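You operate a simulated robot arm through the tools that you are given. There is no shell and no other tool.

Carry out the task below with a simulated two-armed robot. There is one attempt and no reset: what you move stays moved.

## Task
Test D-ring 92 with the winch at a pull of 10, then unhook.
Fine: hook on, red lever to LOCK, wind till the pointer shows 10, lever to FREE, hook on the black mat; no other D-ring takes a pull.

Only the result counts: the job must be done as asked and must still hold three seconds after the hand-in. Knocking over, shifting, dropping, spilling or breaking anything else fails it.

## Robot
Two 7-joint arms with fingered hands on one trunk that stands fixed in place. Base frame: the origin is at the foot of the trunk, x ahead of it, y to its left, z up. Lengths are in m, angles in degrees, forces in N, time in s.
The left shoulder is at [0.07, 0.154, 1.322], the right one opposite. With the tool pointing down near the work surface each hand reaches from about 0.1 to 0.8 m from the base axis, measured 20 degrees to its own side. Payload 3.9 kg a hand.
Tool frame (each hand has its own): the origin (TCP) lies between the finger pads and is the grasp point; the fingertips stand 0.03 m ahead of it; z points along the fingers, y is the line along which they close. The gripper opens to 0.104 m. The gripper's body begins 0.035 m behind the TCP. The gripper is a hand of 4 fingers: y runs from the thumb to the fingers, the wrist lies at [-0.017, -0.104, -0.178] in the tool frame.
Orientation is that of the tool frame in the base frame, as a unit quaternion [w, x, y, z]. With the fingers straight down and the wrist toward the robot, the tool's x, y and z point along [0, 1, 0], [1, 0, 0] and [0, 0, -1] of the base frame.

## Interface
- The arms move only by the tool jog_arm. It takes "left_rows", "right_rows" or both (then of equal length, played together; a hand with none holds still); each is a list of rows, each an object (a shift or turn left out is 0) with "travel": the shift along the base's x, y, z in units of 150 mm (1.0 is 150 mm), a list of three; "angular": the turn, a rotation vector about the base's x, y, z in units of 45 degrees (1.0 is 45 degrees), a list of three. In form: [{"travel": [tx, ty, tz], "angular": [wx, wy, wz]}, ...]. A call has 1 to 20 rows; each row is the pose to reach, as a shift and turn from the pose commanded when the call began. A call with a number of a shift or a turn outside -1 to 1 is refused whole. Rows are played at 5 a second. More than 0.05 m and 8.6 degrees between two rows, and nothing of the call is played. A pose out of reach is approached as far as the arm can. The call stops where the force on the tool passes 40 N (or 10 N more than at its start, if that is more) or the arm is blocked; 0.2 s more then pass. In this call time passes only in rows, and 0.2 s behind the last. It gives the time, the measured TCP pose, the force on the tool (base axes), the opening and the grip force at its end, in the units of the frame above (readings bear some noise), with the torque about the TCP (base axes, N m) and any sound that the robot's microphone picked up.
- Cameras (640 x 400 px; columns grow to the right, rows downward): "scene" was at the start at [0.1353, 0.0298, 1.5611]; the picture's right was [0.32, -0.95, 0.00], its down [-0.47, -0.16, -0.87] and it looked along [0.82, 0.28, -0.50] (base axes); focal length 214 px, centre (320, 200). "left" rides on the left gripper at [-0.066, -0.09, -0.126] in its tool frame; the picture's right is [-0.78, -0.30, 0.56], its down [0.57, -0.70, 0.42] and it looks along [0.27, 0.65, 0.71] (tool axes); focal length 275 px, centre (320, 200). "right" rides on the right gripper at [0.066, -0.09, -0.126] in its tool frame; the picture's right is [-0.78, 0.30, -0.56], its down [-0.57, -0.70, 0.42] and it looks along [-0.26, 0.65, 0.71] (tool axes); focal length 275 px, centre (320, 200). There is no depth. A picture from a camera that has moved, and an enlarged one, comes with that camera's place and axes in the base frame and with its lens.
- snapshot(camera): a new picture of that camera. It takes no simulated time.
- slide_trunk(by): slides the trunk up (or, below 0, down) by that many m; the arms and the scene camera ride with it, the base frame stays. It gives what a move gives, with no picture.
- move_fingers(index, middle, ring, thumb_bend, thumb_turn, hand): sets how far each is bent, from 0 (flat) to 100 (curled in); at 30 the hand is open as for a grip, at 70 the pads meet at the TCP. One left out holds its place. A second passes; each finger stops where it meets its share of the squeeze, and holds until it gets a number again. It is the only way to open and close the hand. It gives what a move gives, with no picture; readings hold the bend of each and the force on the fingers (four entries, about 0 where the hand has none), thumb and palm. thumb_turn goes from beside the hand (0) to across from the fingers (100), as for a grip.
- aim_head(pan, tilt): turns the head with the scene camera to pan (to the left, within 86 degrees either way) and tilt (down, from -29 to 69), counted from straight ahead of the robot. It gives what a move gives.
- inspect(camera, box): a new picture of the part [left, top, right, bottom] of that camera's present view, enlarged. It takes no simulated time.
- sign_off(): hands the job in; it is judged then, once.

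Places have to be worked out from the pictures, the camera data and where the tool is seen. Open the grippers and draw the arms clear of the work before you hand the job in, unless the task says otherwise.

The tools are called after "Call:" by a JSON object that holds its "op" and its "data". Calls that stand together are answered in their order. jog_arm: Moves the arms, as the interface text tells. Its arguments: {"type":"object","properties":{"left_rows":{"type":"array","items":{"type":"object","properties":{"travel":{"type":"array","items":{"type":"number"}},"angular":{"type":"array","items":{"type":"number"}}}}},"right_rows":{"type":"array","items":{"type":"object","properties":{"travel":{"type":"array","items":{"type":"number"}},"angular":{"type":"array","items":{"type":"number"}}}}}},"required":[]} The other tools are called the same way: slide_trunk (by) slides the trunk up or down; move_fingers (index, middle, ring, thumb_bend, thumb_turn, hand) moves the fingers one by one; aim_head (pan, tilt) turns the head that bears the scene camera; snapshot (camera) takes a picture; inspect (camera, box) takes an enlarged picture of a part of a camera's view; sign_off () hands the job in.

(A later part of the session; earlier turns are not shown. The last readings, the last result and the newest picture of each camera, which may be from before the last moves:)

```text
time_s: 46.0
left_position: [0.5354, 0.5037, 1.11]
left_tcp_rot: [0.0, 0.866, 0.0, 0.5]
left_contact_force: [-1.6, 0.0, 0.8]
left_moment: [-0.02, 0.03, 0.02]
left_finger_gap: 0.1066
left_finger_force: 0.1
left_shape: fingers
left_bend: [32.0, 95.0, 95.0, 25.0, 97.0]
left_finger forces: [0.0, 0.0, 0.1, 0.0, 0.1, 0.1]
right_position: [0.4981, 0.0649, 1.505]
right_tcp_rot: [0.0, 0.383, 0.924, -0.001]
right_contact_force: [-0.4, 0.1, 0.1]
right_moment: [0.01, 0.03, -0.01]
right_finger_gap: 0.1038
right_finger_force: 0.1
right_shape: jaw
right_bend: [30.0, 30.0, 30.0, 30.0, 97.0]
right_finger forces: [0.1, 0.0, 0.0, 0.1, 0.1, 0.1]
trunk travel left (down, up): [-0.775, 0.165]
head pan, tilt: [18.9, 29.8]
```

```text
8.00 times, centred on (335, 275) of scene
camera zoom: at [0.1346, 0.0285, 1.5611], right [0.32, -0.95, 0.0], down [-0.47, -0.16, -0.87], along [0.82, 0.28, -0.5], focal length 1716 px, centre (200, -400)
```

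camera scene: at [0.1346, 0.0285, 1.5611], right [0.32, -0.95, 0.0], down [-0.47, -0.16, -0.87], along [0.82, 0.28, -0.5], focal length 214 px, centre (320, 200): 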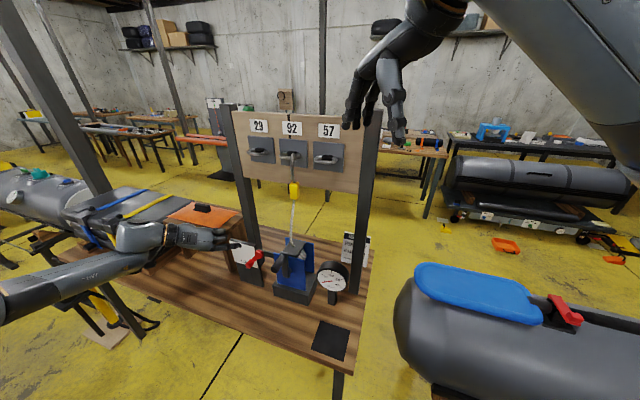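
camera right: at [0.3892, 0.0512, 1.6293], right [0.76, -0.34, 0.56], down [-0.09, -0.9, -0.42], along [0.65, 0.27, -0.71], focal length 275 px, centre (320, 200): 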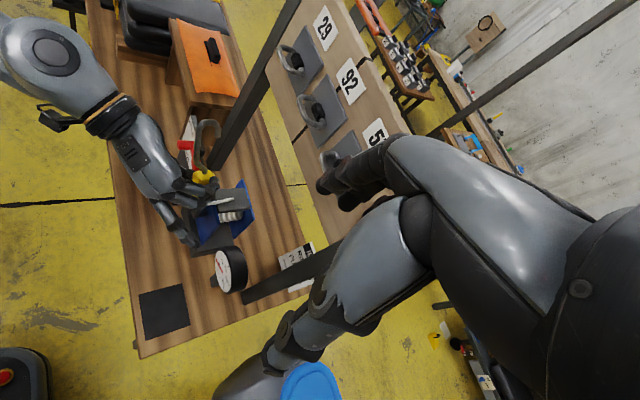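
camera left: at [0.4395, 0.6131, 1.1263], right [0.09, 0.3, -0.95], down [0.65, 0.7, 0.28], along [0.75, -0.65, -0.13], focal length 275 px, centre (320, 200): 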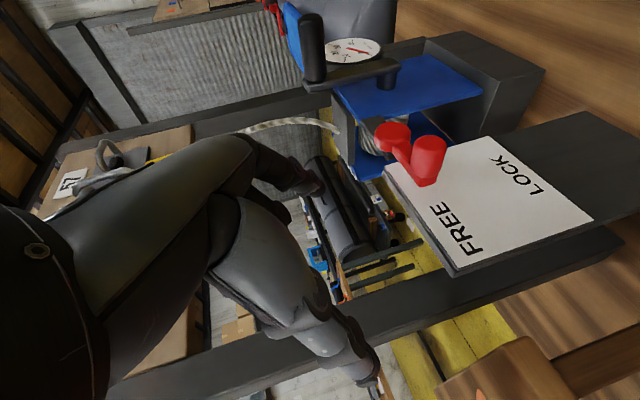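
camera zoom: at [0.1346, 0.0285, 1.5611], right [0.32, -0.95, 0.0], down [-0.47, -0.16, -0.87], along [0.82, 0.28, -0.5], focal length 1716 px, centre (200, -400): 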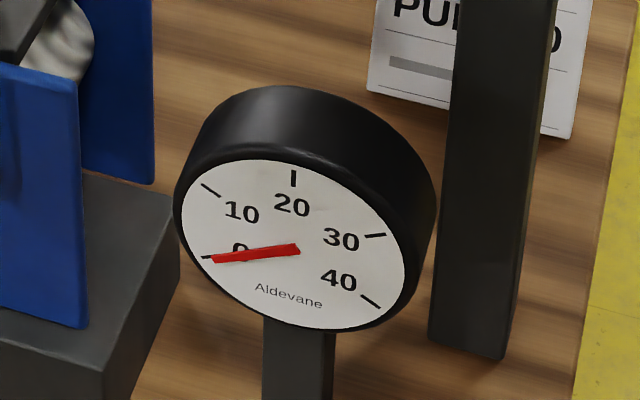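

Gauge reads 0 and is easy to read from here. The crank hub is at about y 0.313, z 0.967, with the handle (about 3 cm thick) at the top, radius about 9 cm. I open the hand and move back and over in front of the handle.

Call:
{"op": "jog_arm", "data": {"left_rows": [{"travel": [-0.2, -0.05, 0.0]}, {"travel": [-0.4, -0.2, -0.05]}, {"travel": [-0.6, -0.4, -0.1]}, {"travel": [-0.7, -0.65, -0.2]}, {"travel": [-0.7, -0.85, -0.3]}, {"travel": [-0.7, -1.0, -0.36]}]}}

Call:
{"op": "move_fingers", "data": {"hand": "left", "index": 30, "middle": 30, "ring": 30, "thumb_bend": 30}}

Call:
{"op": "jog_arm", "data": {"left_rows": [{"travel": [0.0, -0.14, 0]}, {"travel": [0.0, -0.28, 0]}]}}

Call:
{"op": "snapshot", "data": {"camera": "left"}}

Call:
{"op": "inspect", "data": {"camera": "scene", "box": [220, 220, 340, 320]}}

```text
time_s: 47.4
left_position: [0.4304, 0.3562, 1.0574]
left_tcp_rot: [-0.001, 0.866, 0.0, 0.5]
left_contact_force: [0.0, -0.4, -0.2]
left_moment: [0.0, 0.03, -0.02]
left_finger_gap: 0.1066
left_finger_force: 0.1
left_shape: fingers
left_bend: [32.0, 95.0, 95.0, 25.0, 97.0]
left_finger forces: [0.1, 0.1, 0.0, 0.0, 0.0, 0.0]
right_position: [0.4992, 0.0664, 1.5035]
right_tcp_rot: [0.0, 0.383, 0.924, 0.0]
right_contact_force: [0.0, 0.8, 0.5]
right_moment: [0.0, 0.02, -0.01]
right_finger_gap: 0.1037
right_finger_force: 0.0
right_shape: jaw
right_bend: [30.0, 30.0, 30.0, 30.0, 97.0]
right_finger forces: [0.0, 0.0, 0.0, 0.0, 0.0, 0.0]
trunk travel left (down, up): [-0.775, 0.165]
head pan, tilt: [18.9, 29.8]
```

```text
time_s: 48.4
left_position: [0.4308, 0.3562, 1.0577]
left_tcp_rot: [0.0, 0.866, 0.001, 0.5]
left_contact_force: [0.2, 0.8, 0.1]
left_moment: [0.02, 0.03, 0.01]
left_finger_gap: 0.1047
left_finger_force: 0.0
left_shape: fingers
left_bend: [30.0, 30.0, 30.0, 30.0, 97.0]
left_finger forces: [0.1, 0.0, 0.0, 0.0, 0.0, 0.1]
right_position: [0.4988, 0.0661, 1.5047]
right_tcp_rot: [-0.001, 0.381, 0.924, 0.0]
right_contact_force: [-0.7, -0.1, 0.5]
right_moment: [0.0, 0.02, 0.0]
right_finger_gap: 0.1037
right_finger_force: 0.1
right_shape: jaw
right_bend: [30.0, 30.0, 30.0, 30.0, 97.0]
right_finger forces: [0.1, 0.0, 0.0, 0.0, 0.0, 0.1]
trunk travel left (down, up): [-0.775, 0.165]
head pan, tilt: [18.9, 29.8]
```

```text
time_s: 49.0
left_position: [0.4307, 0.315, 1.0571]
left_tcp_rot: [0.0, 0.866, 0.001, 0.5]
left_contact_force: [-0.7, -0.5, -0.4]
left_moment: [-0.01, -0.01, 0.01]
left_finger_gap: 0.1047
left_finger_force: 0.0
left_shape: fingers
left_bend: [30.0, 30.0, 30.0, 30.0, 97.0]
left_finger forces: [0.0, 0.0, 0.0, 0.1, 0.0, 0.0]
right_position: [0.4997, 0.066, 1.5043]
right_tcp_rot: [-0.001, 0.382, 0.924, 0.001]
right_contact_force: [-0.9, 0.0, -0.3]
right_moment: [0.01, -0.01, 0.0]
right_finger_gap: 0.1037
right_finger_force: 0.1
right_shape: jaw
right_bend: [30.0, 30.0, 30.0, 30.0, 97.0]
right_finger forces: [0.0, 0.0, 0.0, 0.0, 0.0, 0.1]
trunk travel left (down, up): [-0.775, 0.165]
head pan, tilt: [18.9, 29.8]
```

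```text
taken
camera left: at [0.2895, 0.4036, 1.065], right [0.09, 0.3, -0.95], down [0.65, 0.7, 0.28], along [0.75, -0.65, -0.13], focal length 275 px, centre (320, 200)
```

left: 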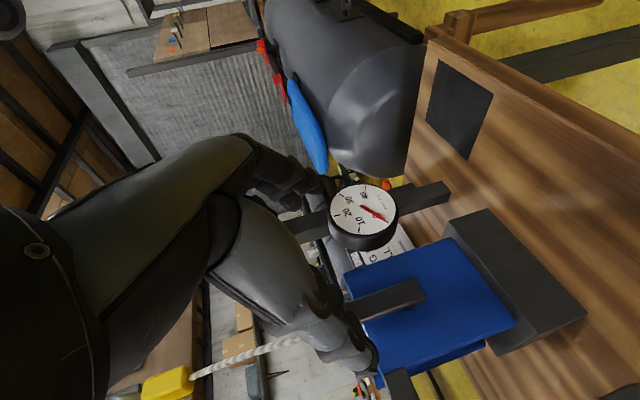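

```text
4.00 times, centred on (280, 270) of scene
camera zoom: at [0.1356, 0.029, 1.5611], right [0.32, -0.95, 0.0], down [-0.47, -0.16, -0.87], along [0.82, 0.28, -0.5], focal length 858 px, centre (480, -80)
```

zoom: 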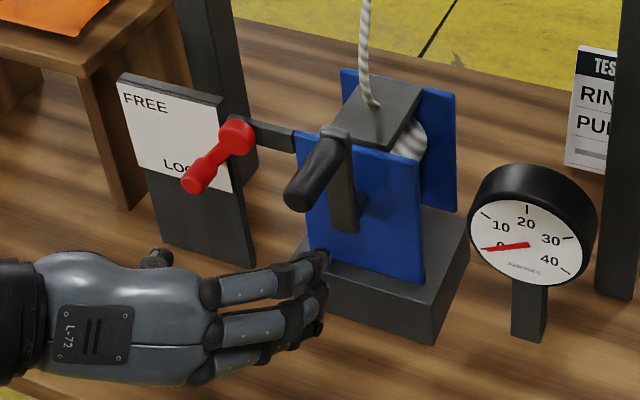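

Thumb and fingers will straddle the handle. I advance 12 cm so the handle enters the hand.

Call:
{"op": "jog_arm", "data": {"left_rows": [{"travel": [0.2, -0.01, 0]}, {"travel": [0.4, -0.015, 0]}, {"travel": [0.6, -0.015, 0]}, {"travel": [0.72, -0.015, 0]}, {"travel": [0.81, -0.015, 0]}]}}

Call:
{"op": "inspect", "data": {"camera": "left", "box": [160, 120, 480, 400]}}

Call:
{"op": "inspect", "data": {"camera": "scene", "box": [220, 220, 340, 320]}}

Call:
{"op": "inspect", "data": {"camera": "right", "box": [120, 100, 260, 240]}}

```text
time_s: 50.2
left_position: [0.5528, 0.3127, 1.0559]
left_tcp_rot: [0.0, 0.866, 0.0, 0.5]
left_contact_force: [-0.5, -0.4, -1.1]
left_moment: [0.02, 0.0, 0.02]
left_finger_gap: 0.1047
left_finger_force: 0.0
left_shape: fingers
left_bend: [30.0, 30.0, 30.0, 30.0, 97.0]
left_finger forces: [0.0, 0.0, 0.0, 0.1, 0.0, 0.0]
right_position: [0.4988, 0.0654, 1.5042]
right_tcp_rot: [-0.001, 0.382, 0.924, 0.0]
right_contact_force: [1.3, -1.0, 0.3]
right_moment: [0.02, 0.06, -0.01]
right_finger_gap: 0.1038
right_finger_force: 0.1
right_shape: jaw
right_bend: [30.0, 30.0, 30.0, 30.0, 97.0]
right_finger forces: [0.0, 0.1, 0.0, 0.0, 0.1, 0.0]
trunk travel left (down, up): [-0.775, 0.165]
head pan, tilt: [18.9, 29.8]
```

```text
1.43 times, centred on (320, 260) of left
camera zoom: at [0.4117, 0.4007, 1.0625], right [0.09, 0.3, -0.95], down [0.65, 0.7, 0.28], along [0.75, -0.65, -0.13], focal length 393 px, centre (320, 114)
```

zoom: 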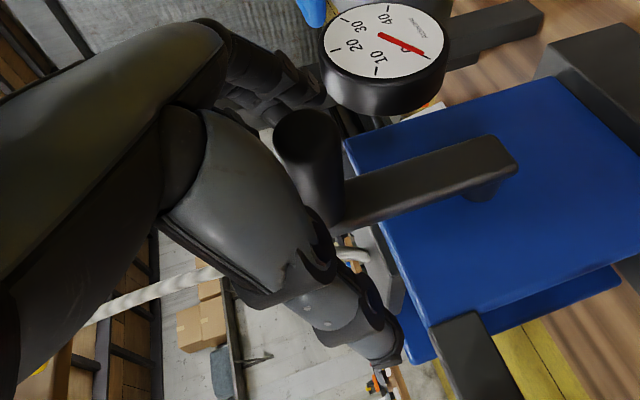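

```text
4.00 times, centred on (280, 270) of scene
camera zoom: at [0.1363, 0.0296, 1.561], right [0.32, -0.95, 0.0], down [-0.47, -0.16, -0.87], along [0.82, 0.28, -0.5], focal length 858 px, centre (480, -80)
```

zoom: 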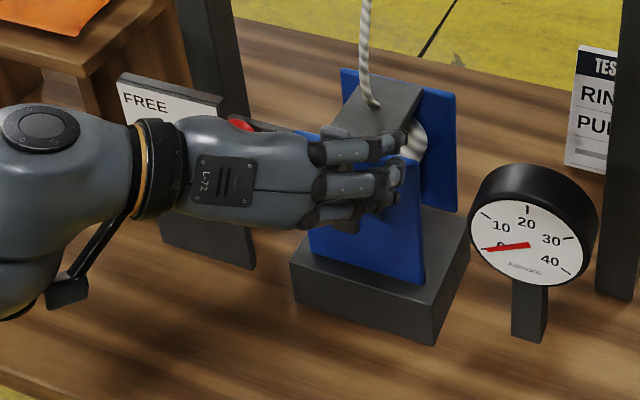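

```text
2.86 times, centred on (190, 170) of right
camera zoom: at [0.3902, 0.0499, 1.6291], right [0.76, -0.34, 0.56], down [-0.09, -0.9, -0.42], along [0.64, 0.27, -0.71], focal length 786 px, centre (691, 286)
```

zoom: 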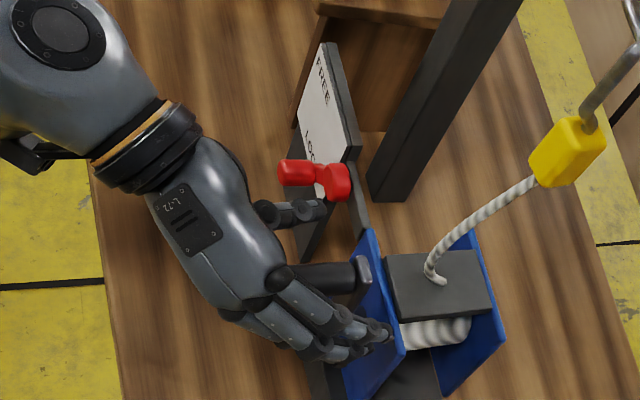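

The handle is between thumb and fingers. I close all fingers on it.

Call:
{"op": "move_fingers", "data": {"hand": "left", "index": 78, "middle": 75, "ring": 75, "thumb_bend": 75}}

Call:
{"op": "inspect", "data": {"camera": "left", "box": [160, 120, 480, 400]}}

Call:
{"op": "inspect", "data": {"camera": "scene", "box": [220, 220, 380, 320]}}

Call:
{"op": "inspect", "data": {"camera": "right", "box": [120, 100, 260, 240]}}

```text
time_s: 51.2
left_position: [0.5525, 0.3088, 1.0555]
left_tcp_rot: [0.0, 0.867, -0.001, 0.499]
left_contact_force: [5.6, -13.7, -5.2]
left_moment: [0.08, -0.05, -0.53]
left_finger_gap: 0.0129
left_finger_force: 19.6
left_shape: fingers
left_bend: [71.0, 64.0, 65.0, 67.0, 96.0]
left_finger forces: [8.9, 9.1, 9.5, 0.1, 10.5, 0.1]
right_position: [0.5013, 0.0624, 1.5026]
right_tcp_rot: [-0.002, 0.382, 0.924, 0.001]
right_contact_force: [-0.1, 0.1, -0.1]
right_moment: [0.0, 0.02, 0.02]
right_finger_gap: 0.1036
right_finger_force: 0.0
right_shape: jaw
right_bend: [30.0, 30.0, 30.0, 30.0, 97.0]
right_finger forces: [0.1, 0.0, 0.0, 0.1, 0.0, 0.1]
trunk travel left (down, up): [-0.775, 0.165]
head pan, tilt: [18.9, 29.8]
```

```text
1.43 times, centred on (320, 260) of left
camera zoom: at [0.412, 0.3976, 1.0628], right [0.09, 0.3, -0.95], down [0.66, 0.7, 0.28], along [0.75, -0.65, -0.13], focal length 393 px, centre (320, 114)
```

zoom: 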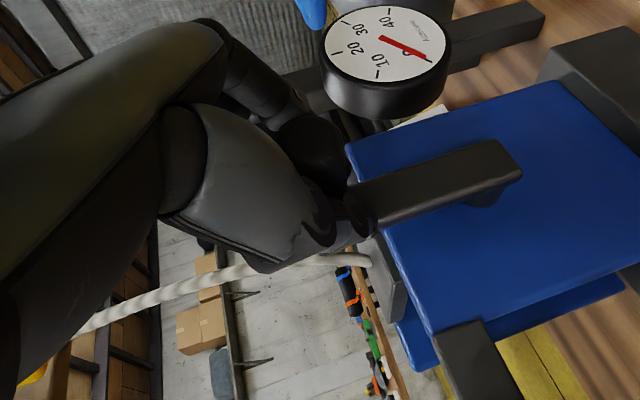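

```text
4.00 times, centred on (300, 270) of scene
camera zoom: at [0.1379, 0.0259, 1.5609], right [0.32, -0.95, 0.0], down [-0.47, -0.16, -0.87], along [0.82, 0.28, -0.5], focal length 858 px, centre (400, -80)
```

zoom: 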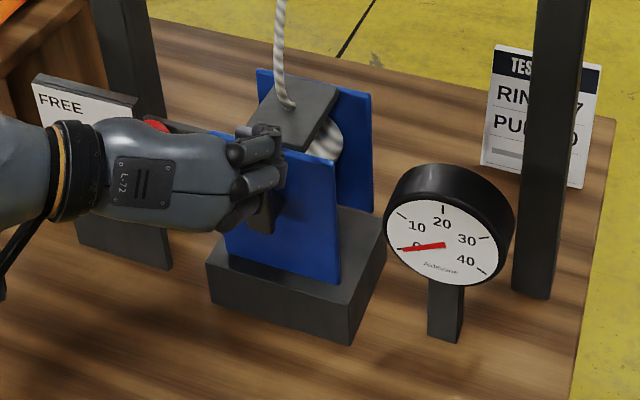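

```text
2.86 times, centred on (190, 170) of right
camera zoom: at [0.3917, 0.0464, 1.6287], right [0.76, -0.34, 0.55], down [-0.09, -0.9, -0.43], along [0.64, 0.27, -0.71], focal length 786 px, centre (691, 286)
```

zoom: 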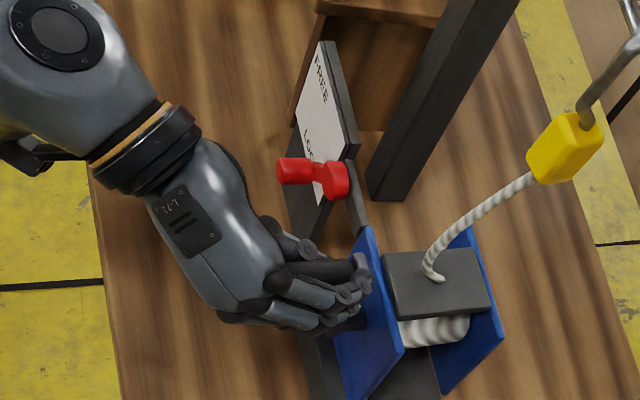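

The grip is firm. The crank resisted the leftward squeeze, so winding should be clockwise as seen from here. I turn a first 30° clockwise along the arc and read the gauge.

Call:
{"op": "jog_arm", "data": {"left_rows": [{"travel": [0, -0.0517, -0.0023]}, {"travel": [0, -0.103, -0.009]}, {"travel": [0, -0.1536, -0.0202]}, {"travel": [0, -0.2029, -0.0358]}, {"travel": [0, -0.2507, -0.0556]}, {"travel": [0, -0.2967, -0.0795]}]}}

Call:
{"op": "inspect", "data": {"camera": "scene", "box": [220, 220, 380, 320]}}

Call:
{"op": "inspect", "data": {"camera": "right", "box": [120, 80, 340, 260]}}

```text
time_s: 52.6
left_position: [0.5541, 0.2669, 1.0436]
left_tcp_rot: [0.0, 0.867, 0.0, 0.499]
left_contact_force: [-0.5, 3.6, -2.2]
left_moment: [0.26, -0.16, -0.25]
left_finger_gap: 0.0095
left_finger_force: 21.4
left_shape: fingers
left_bend: [72.0, 65.0, 73.0, 66.0, 97.0]
left_finger forces: [9.9, 6.1, 13.5, 0.1, 13.7, 0.0]
right_position: [0.4994, 0.0678, 1.503]
right_tcp_rot: [0.0, 0.383, 0.924, -0.001]
right_contact_force: [0.6, -0.1, -0.4]
right_moment: [0.01, -0.01, 0.0]
right_finger_gap: 0.1037
right_finger_force: 0.0
right_shape: jaw
right_bend: [30.0, 30.0, 30.0, 30.0, 97.0]
right_finger forces: [0.0, 0.1, 0.0, 0.0, 0.0, 0.0]
trunk travel left (down, up): [-0.775, 0.165]
head pan, tilt: [18.9, 29.8]
```

```text
4.00 times, centred on (300, 270) of scene
camera zoom: at [0.1362, 0.0303, 1.561], right [0.32, -0.95, 0.0], down [-0.47, -0.16, -0.87], along [0.82, 0.28, -0.5], focal length 858 px, centre (400, -80)
```

zoom: 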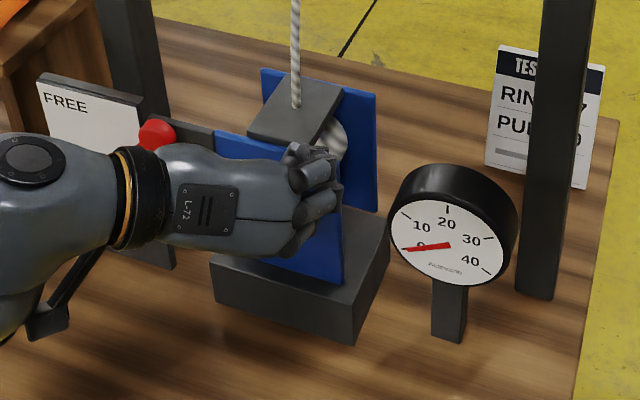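

```text
2.22 times, centred on (230, 170) of right
camera zoom: at [0.3901, 0.0506, 1.629], right [0.76, -0.34, 0.56], down [-0.09, -0.9, -0.42], along [0.64, 0.27, -0.71], focal length 612 px, centre (520, 267)
```

zoom: 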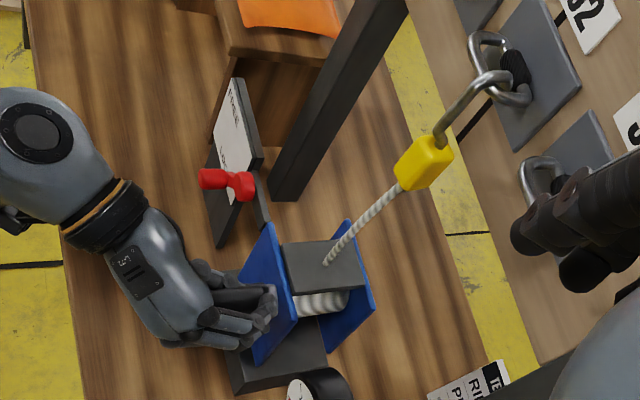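

Winding works: the rope has gone from slack to nearly straight while the gauge still shows 0. I continue in smaller steps.

Call:
{"op": "jog_arm", "data": {"left_rows": [{"travel": [0, -0.022, -0.0135]}, {"travel": [0, -0.0436, -0.0278]}, {"travel": [0, -0.0645, -0.043]}, {"travel": [0, -0.0847, -0.0593]}]}}

Call:
{"op": "inspect", "data": {"camera": "scene", "box": [310, 250, 360, 300]}}

Call:
{"op": "inspect", "data": {"camera": "right", "box": [120, 80, 340, 260]}}

```text
time_s: 53.6
left_position: [0.5536, 0.2536, 1.0367]
left_tcp_rot: [0.001, 0.865, 0.0, 0.501]
left_contact_force: [0.2, 4.7, 2.1]
left_moment: [0.27, -0.06, -0.31]
left_finger_gap: 0.0095
left_finger_force: 16.9
left_shape: fingers
left_bend: [72.0, 65.0, 72.0, 66.0, 98.0]
left_finger forces: [5.3, 5.7, 7.8, 0.0, 15.0, 0.1]
right_position: [0.4998, 0.0662, 1.5049]
right_tcp_rot: [0.0, 0.382, 0.924, 0.0]
right_contact_force: [-0.7, -0.2, -0.1]
right_moment: [0.02, 0.0, -0.04]
right_finger_gap: 0.1039
right_finger_force: 0.1
right_shape: jaw
right_bend: [30.0, 30.0, 30.0, 30.0, 97.0]
right_finger forces: [0.1, 0.0, 0.0, 0.1, 0.1, 0.1]
trunk travel left (down, up): [-0.775, 0.165]
head pan, tilt: [18.9, 29.8]
```

```text
8.00 times, centred on (335, 275) of scene
camera zoom: at [0.1355, 0.0304, 1.5611], right [0.32, -0.95, 0.0], down [-0.47, -0.16, -0.87], along [0.82, 0.28, -0.5], focal length 1716 px, centre (200, -400)
```

zoom: 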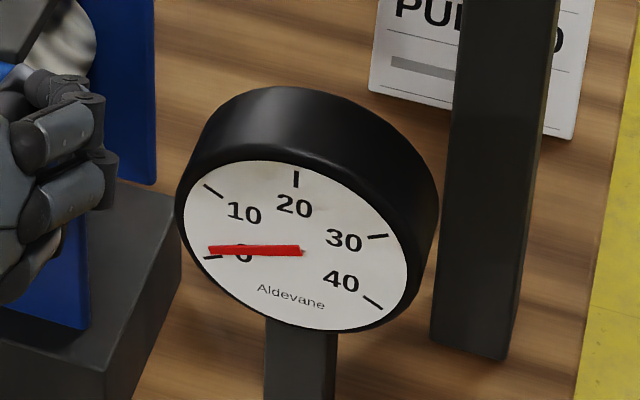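

```text
2.22 times, centred on (230, 170) of right
camera zoom: at [0.3892, 0.0508, 1.6293], right [0.76, -0.34, 0.56], down [-0.09, -0.9, -0.42], along [0.65, 0.27, -0.71], focal length 612 px, centre (520, 267)
```

zoom: 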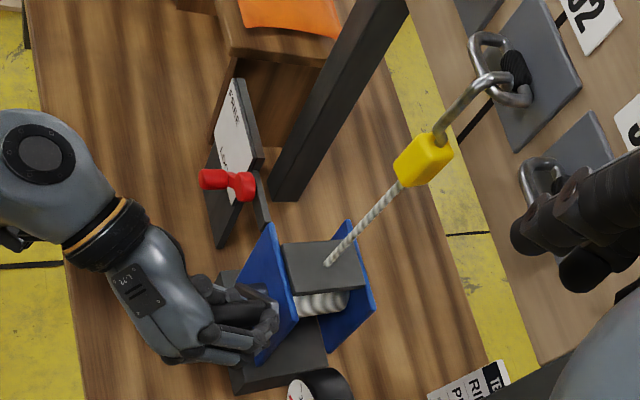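

The pointer has just lifted off 0, to about 1.5. I continue 5° at a time.

Call:
{"op": "jog_arm", "data": {"left_rows": [{"travel": [0, -0.0194, -0.0172]}, {"travel": [0, -0.0381, -0.035]}]}}

Call:
{"op": "inspect", "data": {"camera": "scene", "box": [310, 250, 360, 300]}}

```text
time_s: 54.2
left_position: [0.5542, 0.2477, 1.0309]
left_tcp_rot: [0.001, 0.866, 0.001, 0.499]
left_contact_force: [1.6, 0.9, 3.0]
left_moment: [0.21, -0.2, -0.46]
left_finger_gap: 0.0071
left_finger_force: 17.4
left_shape: fingers
left_bend: [72.0, 65.0, 72.0, 66.0, 98.0]
left_finger forces: [4.0, 6.2, 12.3, 0.0, 12.9, 0.1]
right_position: [0.4972, 0.0658, 1.5042]
right_tcp_rot: [-0.001, 0.382, 0.924, -0.001]
right_contact_force: [-0.3, 0.6, -0.8]
right_moment: [0.0, -0.01, 0.0]
right_finger_gap: 0.1039
right_finger_force: 0.0
right_shape: jaw
right_bend: [30.0, 30.0, 30.0, 30.0, 97.0]
right_finger forces: [0.0, 0.0, 0.1, 0.0, 0.1, 0.0]
trunk travel left (down, up): [-0.775, 0.165]
head pan, tilt: [18.9, 29.8]
```

```text
8.00 times, centred on (335, 275) of scene
camera zoom: at [0.1352, 0.0293, 1.5611], right [0.32, -0.95, 0.0], down [-0.47, -0.16, -0.87], along [0.82, 0.28, -0.5], focal length 1716 px, centre (200, -400)
```

zoom: 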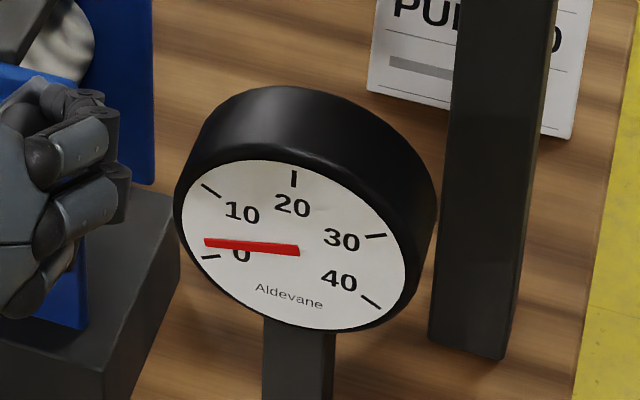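

Pointer about 2.5, so roughly 1.2 per 5°. I go 10° further.

Call:
{"op": "jog_arm", "data": {"left_rows": [{"travel": [0, -0.0178, -0.0187]}, {"travel": [0, -0.035, -0.0381]}, {"travel": [0, -0.0512, -0.0584]}, {"travel": [0, -0.0665, -0.0792]}]}}

Call:
{"op": "inspect", "data": {"camera": "scene", "box": [310, 250, 360, 300]}}

Call:
{"op": "inspect", "data": {"camera": "right", "box": [120, 80, 340, 260]}}

```text
time_s: 55.2
left_position: [0.5516, 0.2384, 1.0199]
left_tcp_rot: [0.0, 0.865, 0.0, 0.501]
left_contact_force: [3.1, -1.8, 6.3]
left_moment: [0.2, -0.2, -0.53]
left_finger_gap: 0.0044
left_finger_force: 18.6
left_shape: fingers
left_bend: [73.0, 65.0, 72.0, 67.0, 98.0]
left_finger forces: [1.9, 7.8, 14.1, 0.0, 12.5, 0.0]
right_position: [0.4981, 0.0655, 1.5043]
right_tcp_rot: [0.0, 0.383, 0.924, -0.001]
right_contact_force: [-0.3, -0.9, -0.3]
right_moment: [0.0, 0.03, 0.04]
right_finger_gap: 0.1037
right_finger_force: 0.0
right_shape: jaw
right_bend: [30.0, 30.0, 30.0, 30.0, 97.0]
right_finger forces: [0.1, 0.0, 0.0, 0.0, 0.0, 0.1]
trunk travel left (down, up): [-0.775, 0.165]
head pan, tilt: [18.9, 29.8]
```

```text
8.00 times, centred on (335, 275) of scene
camera zoom: at [0.1349, 0.0288, 1.5612], right [0.32, -0.95, 0.0], down [-0.47, -0.16, -0.87], along [0.82, 0.28, -0.5], focal length 1716 px, centre (200, -400)
```

zoom: 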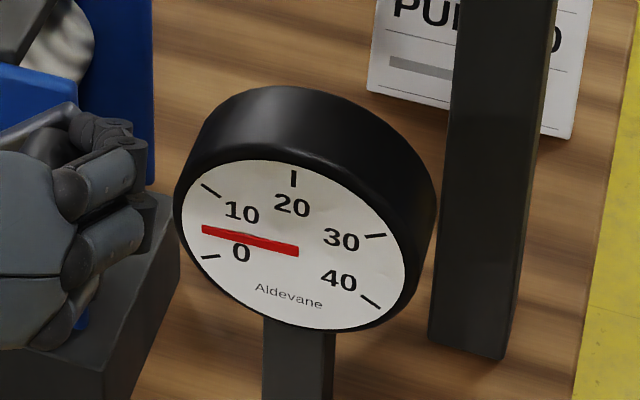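

```text
2.22 times, centred on (230, 170) of right
camera zoom: at [0.3887, 0.049, 1.6295], right [0.76, -0.34, 0.56], down [-0.09, -0.9, -0.43], along [0.65, 0.27, -0.71], focal length 612 px, centre (520, 267)
```

zoom: 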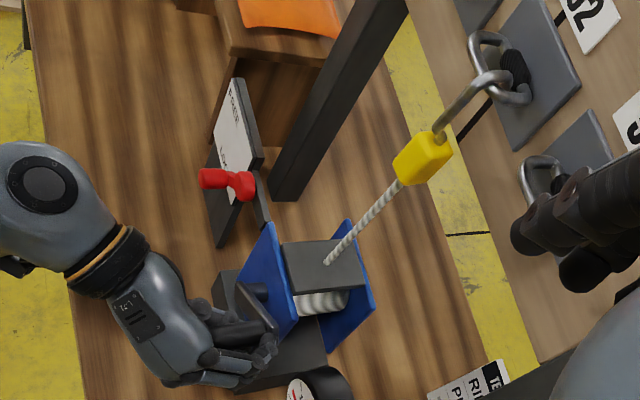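

Reading about 4.4 now, everything tracks well. I continue another 12°.

Call:
{"op": "jog_arm", "data": {"left_rows": [{"travel": [0, -0.0115, -0.017]}, {"travel": [0, -0.0226, -0.0347]}, {"travel": [0, -0.033, -0.0527]}, {"travel": [0, -0.0426, -0.0709]}, {"travel": [0, -0.0515, -0.0896]}, {"travel": [0, -0.0601, -0.1085]}]}}

Call:
{"op": "inspect", "data": {"camera": "scene", "box": [310, 250, 360, 300]}}

Call:
{"op": "inspect", "data": {"camera": "scene", "box": [220, 120, 380, 320]}}

```text
time_s: 56.6
left_position: [0.5516, 0.2281, 1.0032]
left_tcp_rot: [0.0, 0.865, 0.0, 0.501]
left_contact_force: [-0.4, -3.8, 6.5]
left_moment: [0.13, -0.3, -0.63]
left_finger_gap: 0.0002
left_finger_force: 15.7
left_shape: fingers
left_bend: [73.0, 66.0, 72.0, 69.0, 97.0]
left_finger forces: [0.1, 7.4, 15.9, 0.0, 9.9, 0.0]
right_position: [0.4972, 0.0647, 1.5047]
right_tcp_rot: [0.0, 0.382, 0.924, 0.001]
right_contact_force: [-0.4, 0.6, 0.3]
right_moment: [0.01, -0.03, 0.0]
right_finger_gap: 0.1039
right_finger_force: 0.1
right_shape: jaw
right_bend: [30.0, 30.0, 30.0, 30.0, 97.0]
right_finger forces: [0.0, 0.0, 0.0, 0.1, 0.0, 0.0]
trunk travel left (down, up): [-0.775, 0.165]
head pan, tilt: [18.9, 29.8]
```

```text
8.00 times, centred on (335, 275) of scene
camera zoom: at [0.134, 0.0278, 1.5613], right [0.32, -0.95, 0.0], down [-0.47, -0.16, -0.87], along [0.82, 0.28, -0.5], focal length 1716 px, centre (200, -400)
```

zoom: 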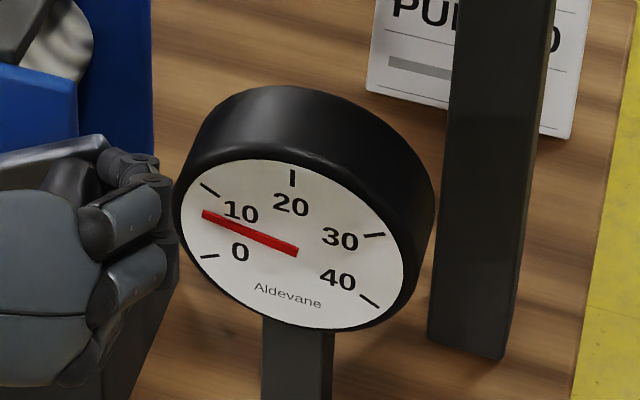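

```text
2.00 times, centred on (300, 220) of scene
camera zoom: at [0.134, 0.0278, 1.5613], right [0.32, -0.95, 0.0], down [-0.47, -0.16, -0.87], along [0.82, 0.28, -0.5], focal length 429 px, centre (360, 160)
```

zoom: 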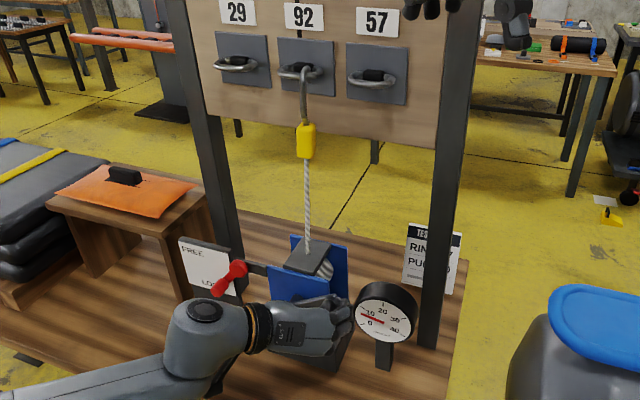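

Fitting the dial (60° per 10 units), the reading is about 6.4, and the rate is about 0.2 per degree. I turn 11° more, expecting about 8.6.

Call:
{"op": "jog_arm", "data": {"left_rows": [{"travel": [0, -0.0076, -0.0192]}, {"travel": [0, -0.0149, -0.0386]}, {"travel": [0, -0.0212, -0.0583]}, {"travel": [0, -0.027, -0.0782]}, {"travel": [0, -0.0308, -0.0933]}, {"travel": [0, -0.0342, -0.1085]}]}}

Call:
{"op": "inspect", "data": {"camera": "scene", "box": [310, 250, 360, 300]}}

Call:
{"op": "inspect", "data": {"camera": "scene", "box": [320, 265, 350, 295]}}

```text
time_s: 58.0
left_position: [0.5517, 0.2225, 0.9875]
left_tcp_rot: [0.001, 0.866, -0.001, 0.501]
left_contact_force: [-0.5, -7.8, 7.5]
left_moment: [0.13, -0.32, -0.61]
left_finger_gap: 0.0001
left_finger_force: 14.5
left_shape: fingers
left_bend: [73.0, 66.0, 72.0, 70.0, 97.0]
left_finger forces: [0.1, 5.4, 16.0, 0.0, 7.6, 0.1]
right_position: [0.4974, 0.0634, 1.5048]
right_tcp_rot: [0.0, 0.383, 0.924, 0.001]
right_contact_force: [1.3, 0.9, -0.3]
right_moment: [0.01, 0.0, -0.01]
right_finger_gap: 0.1037
right_finger_force: 0.1
right_shape: jaw
right_bend: [30.0, 30.0, 30.0, 30.0, 97.0]
right_finger forces: [0.0, 0.1, 0.0, 0.0, 0.0, 0.1]
trunk travel left (down, up): [-0.775, 0.165]
head pan, tilt: [18.9, 29.8]
```

```text
8.00 times, centred on (335, 275) of scene
camera zoom: at [0.1341, 0.0269, 1.5613], right [0.32, -0.95, 0.0], down [-0.47, -0.16, -0.87], along [0.82, 0.28, -0.5], focal length 1716 px, centre (200, -400)
```

zoom: 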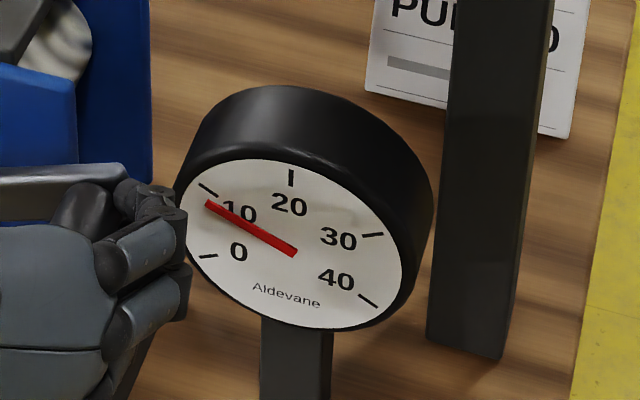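

```text
13.33 times, centred on (335, 280) of scene
camera zoom: at [0.1341, 0.0269, 1.5613], right [0.32, -0.95, 0.0], down [-0.47, -0.16, -0.87], along [0.82, 0.28, -0.5], focal length 2860 px, centre (120, -867)
```

zoom: 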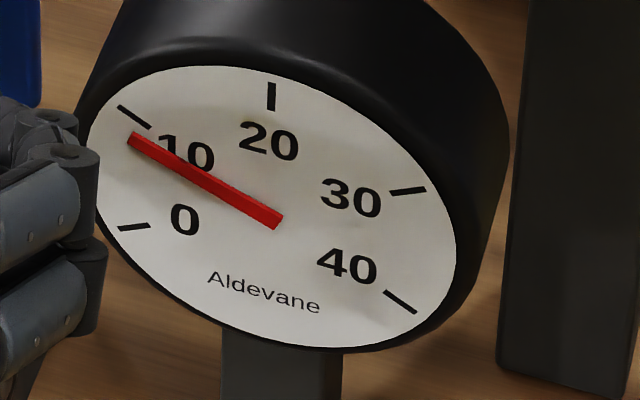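

The pointer's direction now works out at about 8.9. About 5° more is needed, so I turn 4.5° and look again.

Call:
{"op": "jog_arm", "data": {"left_rows": [{"travel": [0, -0.0029, -0.0153]}, {"travel": [0, -0.0055, -0.0306]}, {"travel": [0, -0.0079, -0.0459]}]}}

Call:
{"op": "inspect", "data": {"camera": "scene", "box": [320, 265, 350, 295]}}

```text
time_s: 58.8
left_position: [0.5513, 0.2204, 0.9809]
left_tcp_rot: [0.0, 0.866, -0.001, 0.501]
left_contact_force: [0.2, -9.9, 8.3]
left_moment: [0.09, -0.32, -0.64]
left_finger_gap: 0.0001
left_finger_force: 13.9
left_shape: fingers
left_bend: [73.0, 66.0, 72.0, 71.0, 97.0]
left_finger forces: [0.0, 4.8, 16.2, 0.0, 6.2, 0.0]
right_position: [0.4988, 0.0632, 1.5059]
right_tcp_rot: [-0.001, 0.382, 0.924, 0.001]
right_contact_force: [-0.2, 0.1, -0.1]
right_moment: [-0.01, -0.02, 0.01]
right_finger_gap: 0.1037
right_finger_force: 0.0
right_shape: jaw
right_bend: [30.0, 30.0, 30.0, 30.0, 97.0]
right_finger forces: [0.0, 0.1, 0.1, 0.0, 0.1, 0.0]
trunk travel left (down, up): [-0.775, 0.165]
head pan, tilt: [18.9, 29.8]
```

```text
13.33 times, centred on (335, 280) of scene
camera zoom: at [0.1341, 0.0262, 1.5613], right [0.32, -0.95, 0.0], down [-0.47, -0.16, -0.87], along [0.82, 0.28, -0.5], focal length 2860 px, centre (120, -867)
```

zoom: 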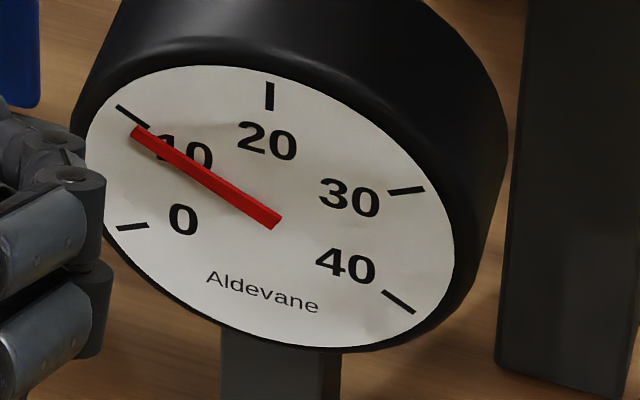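

About 9.5 now. I add a final 2°.

Call:
{"op": "jog_arm", "data": {"left_rows": [{"travel": [0, -0.0012, -0.0102]}, {"travel": [0, -0.0024, -0.0205]}]}}

Call:
{"op": "inspect", "data": {"camera": "scene", "box": [320, 265, 350, 295]}}

Call:
{"op": "inspect", "data": {"camera": "left", "box": [280, 0, 520, 180]}}

```text
time_s: 59.4
left_position: [0.5513, 0.2182, 0.9779]
left_tcp_rot: [0.001, 0.866, -0.001, 0.501]
left_contact_force: [0.3, -11.0, 7.9]
left_moment: [0.1, -0.36, -0.67]
left_finger_gap: 0.0001
left_finger_force: 13.3
left_shape: fingers
left_bend: [73.0, 66.0, 63.0, 71.0, 97.0]
left_finger forces: [0.0, 4.7, 16.2, 0.0, 4.9, 0.0]
right_position: [0.4979, 0.0627, 1.5055]
right_tcp_rot: [0.0, 0.383, 0.924, 0.002]
right_contact_force: [-0.4, 0.4, 0.5]
right_moment: [0.0, 0.02, 0.04]
right_finger_gap: 0.1037
right_finger_force: 0.0
right_shape: jaw
right_bend: [30.0, 30.0, 30.0, 30.0, 97.0]
right_finger forces: [0.0, 0.1, 0.1, 0.0, 0.0, 0.0]
trunk travel left (down, up): [-0.775, 0.165]
head pan, tilt: [18.9, 29.8]
```

```text
13.33 times, centred on (335, 280) of scene
camera zoom: at [0.1341, 0.0257, 1.5613], right [0.32, -0.95, 0.0], down [-0.47, -0.16, -0.87], along [0.82, 0.28, -0.5], focal length 2860 px, centre (120, -867)
```

zoom: 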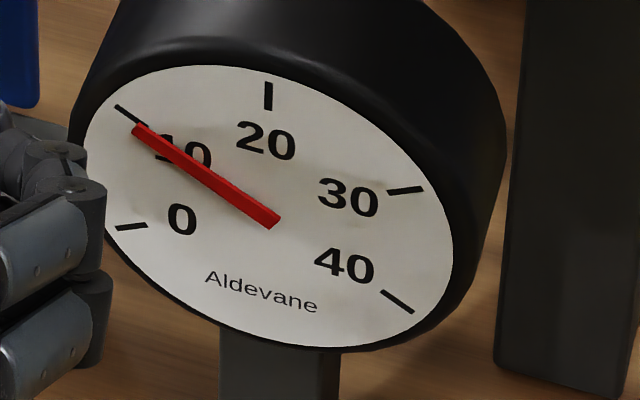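

```text
2.22 times, centred on (400, 90) of left
camera zoom: at [0.41, 0.3093, 0.9845], right [0.1, 0.3, -0.95], down [0.65, 0.7, 0.28], along [0.75, -0.65, -0.13], focal length 612 px, centre (142, 444)
```

zoom: 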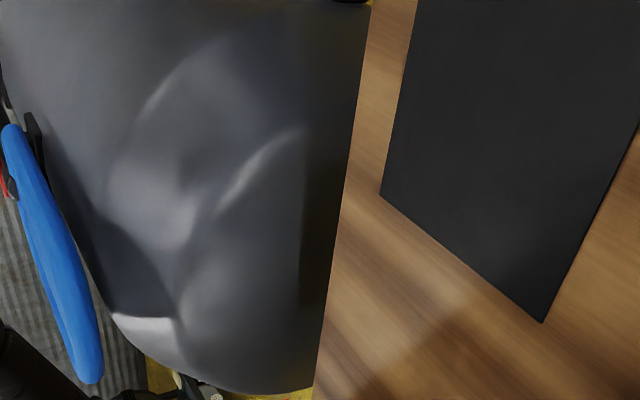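

The pointer is at about 9.6 and the hand is being pulled slightly right, so my arc radius is a touch short. I ease right 3 mm and turn down 3 mm more.

Call:
{"op": "jog_arm", "data": {"left_rows": [{"travel": [0, -0.012, -0.008]}, {"travel": [0, -0.02, -0.02]}]}}

Call:
{"op": "inspect", "data": {"camera": "scene", "box": [320, 265, 350, 295]}}

Call:
{"op": "inspect", "data": {"camera": "scene", "box": [250, 230, 350, 310]}}

```text
time_s: 60.0
left_position: [0.5516, 0.2178, 0.9741]
left_tcp_rot: [-0.001, 0.866, 0.0, 0.501]
left_contact_force: [-0.7, -9.1, 7.2]
left_moment: [0.07, -0.33, -0.61]
left_finger_gap: 0.0
left_finger_force: 11.3
left_shape: fingers
left_bend: [73.0, 67.0, 72.0, 71.0, 97.0]
left_finger forces: [0.0, 4.2, 14.0, 0.0, 5.0, 0.0]
right_position: [0.4974, 0.0631, 1.5052]
right_tcp_rot: [0.0, 0.382, 0.924, 0.001]
right_contact_force: [-0.5, 0.6, -0.5]
right_moment: [0.0, -0.01, 0.0]
right_finger_gap: 0.1039
right_finger_force: 0.1
right_shape: jaw
right_bend: [30.0, 30.0, 30.0, 30.0, 97.0]
right_finger forces: [0.0, 0.0, 0.1, 0.0, 0.0, 0.0]
trunk travel left (down, up): [-0.775, 0.165]
head pan, tilt: [18.9, 29.8]
```

```text
13.33 times, centred on (335, 280) of scene
camera zoom: at [0.1337, 0.0264, 1.5613], right [0.33, -0.95, 0.0], down [-0.47, -0.16, -0.87], along [0.82, 0.28, -0.5], focal length 2860 px, centre (120, -867)
```

zoom: 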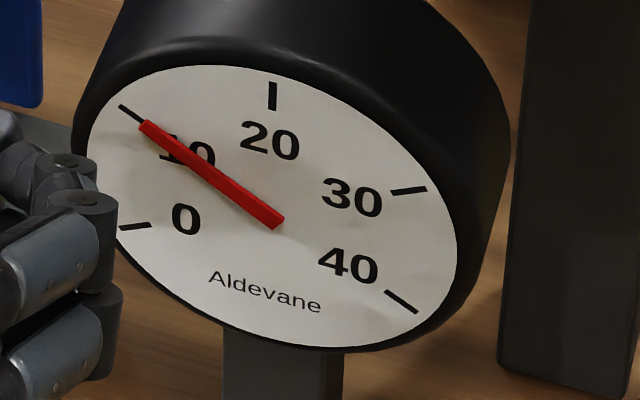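

```text
5.00 times, centred on (300, 270) of scene
camera zoom: at [0.1337, 0.0264, 1.5613], right [0.33, -0.95, 0.0], down [-0.47, -0.16, -0.87], along [0.82, 0.28, -0.5], focal length 1072 px, centre (420, -150)
```

zoom: 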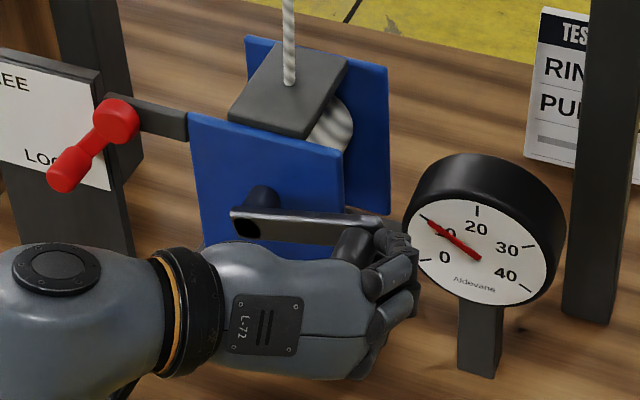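

The pointer is right on the 10 mark, with the crank arm now horizontal to the right. I open the hand and check that the lock holds the pull.

Call:
{"op": "move_fingers", "data": {"hand": "left", "index": 30, "middle": 30, "ring": 30, "thumb_bend": 30}}

Call:
{"op": "inspect", "data": {"camera": "scene", "box": [320, 265, 350, 295]}}

Call:
{"op": "inspect", "data": {"camera": "scene", "box": [250, 230, 350, 310]}}

Call:
{"op": "inspect", "data": {"camera": "left", "box": [160, 60, 560, 400]}}

```text
time_s: 61.0
left_position: [0.5522, 0.221, 0.9727]
left_tcp_rot: [0.0, 0.866, 0.001, 0.5]
left_contact_force: [0.8, -0.4, 0.1]
left_moment: [-0.02, 0.0, 0.0]
left_finger_gap: 0.1043
left_finger_force: 0.0
left_shape: fingers
left_bend: [30.0, 30.0, 30.0, 30.0, 97.0]
left_finger forces: [0.0, 0.0, 0.0, 0.1, 0.0, 0.1]
right_position: [0.4979, 0.0678, 1.5039]
right_tcp_rot: [-0.001, 0.381, 0.924, -0.001]
right_contact_force: [-0.6, 0.7, 1.2]
right_moment: [0.0, -0.02, -0.03]
right_finger_gap: 0.1037
right_finger_force: 0.1
right_shape: jaw
right_bend: [30.0, 30.0, 30.0, 30.0, 97.0]
right_finger forces: [0.1, 0.0, 0.0, 0.0, 0.1, 0.0]
trunk travel left (down, up): [-0.775, 0.165]
head pan, tilt: [18.9, 29.8]
```

```text
13.33 times, centred on (335, 280) of scene
camera zoom: at [0.1359, 0.0306, 1.561], right [0.32, -0.95, 0.0], down [-0.47, -0.16, -0.87], along [0.82, 0.28, -0.5], focal length 2860 px, centre (120, -867)
```

zoom: 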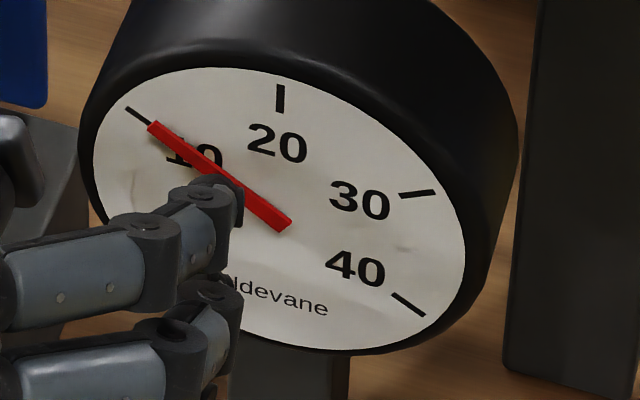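

```text
5.00 times, centred on (300, 270) of scene
camera zoom: at [0.1359, 0.0306, 1.561], right [0.32, -0.95, 0.0], down [-0.47, -0.16, -0.87], along [0.82, 0.28, -0.5], focal length 1072 px, centre (420, -150)
```

zoom: 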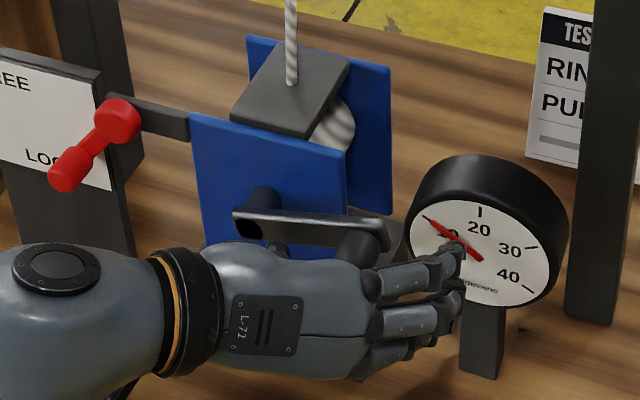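

```text
1.18 times, centred on (360, 230) of left
camera zoom: at [0.4113, 0.3099, 0.9789], right [0.09, 0.29, -0.95], down [0.65, 0.7, 0.28], along [0.75, -0.65, -0.13], focal length 324 px, centre (273, 165)
```

zoom: 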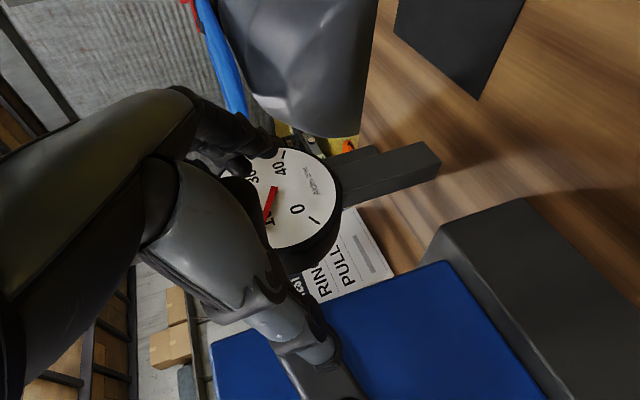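

The lock holds with the pointer at about 10. I withdraw the hand straight back and take a clean reading.

Call:
{"op": "jog_arm", "data": {"left_rows": [{"travel": [-0.2, 0, 0]}, {"travel": [-0.4, 0, 0]}, {"travel": [-0.6, 0, 0.0]}, {"travel": [-0.8, 0, 0.0]}]}}

Call:
{"op": "inspect", "data": {"camera": "scene", "box": [320, 265, 350, 295]}}

Call:
{"op": "inspect", "data": {"camera": "scene", "box": [220, 120, 380, 320]}}

```text
time_s: 62.0
left_position: [0.4314, 0.2203, 0.9745]
left_tcp_rot: [0.0, 0.866, -0.001, 0.501]
left_contact_force: [0.3, 1.2, 0.3]
left_moment: [-0.03, 0.01, 0.01]
left_finger_gap: 0.1043
left_finger_force: 0.1
left_shape: fingers
left_bend: [30.0, 30.0, 30.0, 30.0, 97.0]
left_finger forces: [0.1, 0.1, 0.1, 0.0, 0.1, 0.0]
right_position: [0.4967, 0.0662, 1.505]
right_tcp_rot: [0.0, 0.382, 0.924, 0.001]
right_contact_force: [0.3, 0.2, -0.6]
right_moment: [0.0, -0.04, -0.02]
right_finger_gap: 0.1037
right_finger_force: 0.0
right_shape: jaw
right_bend: [30.0, 30.0, 30.0, 30.0, 97.0]
right_finger forces: [0.0, 0.0, 0.1, 0.0, 0.1, 0.0]
trunk travel left (down, up): [-0.775, 0.165]
head pan, tilt: [18.9, 29.8]
```

```text
13.33 times, centred on (335, 280) of scene
camera zoom: at [0.1332, 0.0291, 1.5613], right [0.33, -0.95, 0.0], down [-0.47, -0.16, -0.87], along [0.82, 0.28, -0.5], focal length 2860 px, centre (120, -867)
```

zoom: 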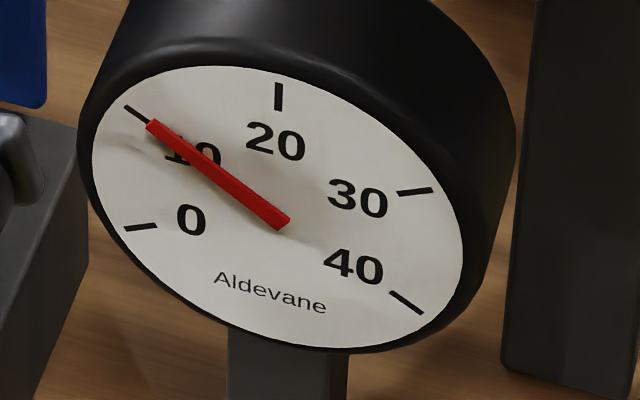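

```text
2.00 times, centred on (300, 220) of scene
camera zoom: at [0.1332, 0.0291, 1.5613], right [0.33, -0.95, 0.0], down [-0.47, -0.16, -0.87], along [0.82, 0.28, -0.5], focal length 429 px, centre (360, 160)
```

zoom: 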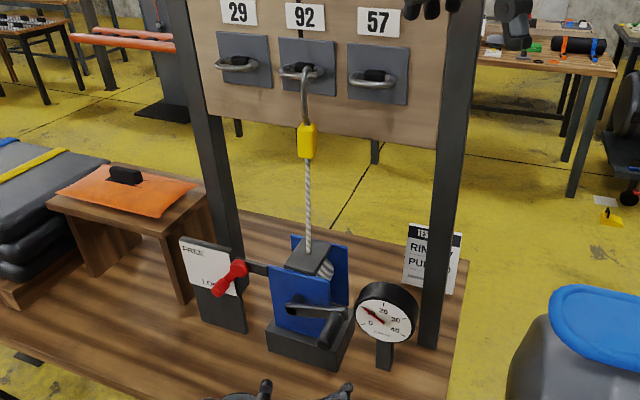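

I want a more exact reading, so I enlarge the dial further.

Call:
{"op": "inspect", "data": {"camera": "scene", "box": [324, 268, 346, 290]}}

Call:
{"op": "inspect", "data": {"camera": "scene", "box": [325, 269, 337, 281]}}

Call:
{"op": "snapshot", "data": {"camera": "left"}}

```text
16.00 times, centred on (335, 279) of scene
camera zoom: at [0.1332, 0.0291, 1.5613], right [0.33, -0.95, 0.0], down [-0.47, -0.16, -0.87], along [0.82, 0.28, -0.5], focal length 3432 px, centre (80, -1064)
```

zoom: 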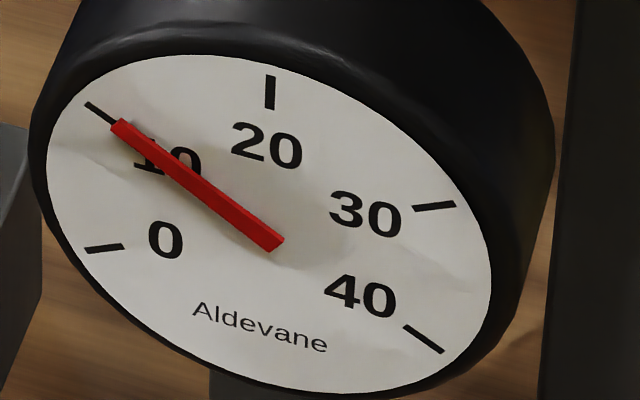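

```text
16.00 times, centred on (331, 275) of scene
camera zoom: at [0.1332, 0.0291, 1.5613], right [0.33, -0.95, 0.0], down [-0.47, -0.16, -0.87], along [0.82, 0.28, -0.5], focal length 3432 px, centre (144, -1000)
```

zoom: 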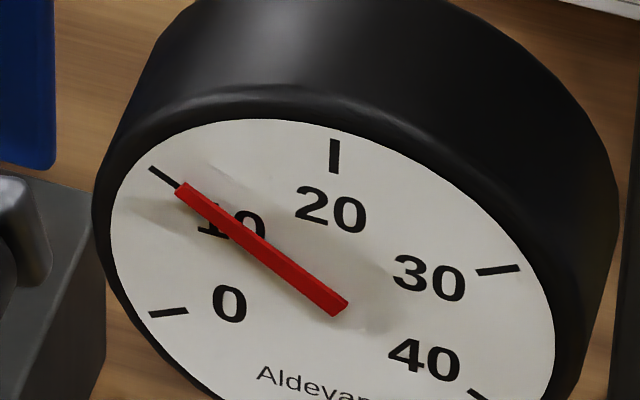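

```text
taken
camera left: at [0.29, 0.3089, 0.9813], right [0.1, 0.3, -0.95], down [0.65, 0.7, 0.29], along [0.75, -0.65, -0.13], focal length 275 px, centre (320, 200)
```

left: 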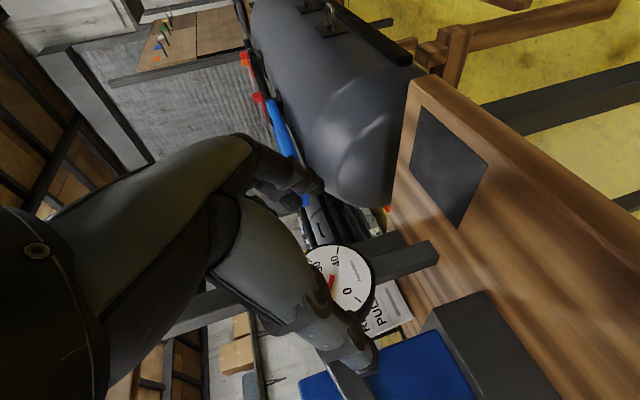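

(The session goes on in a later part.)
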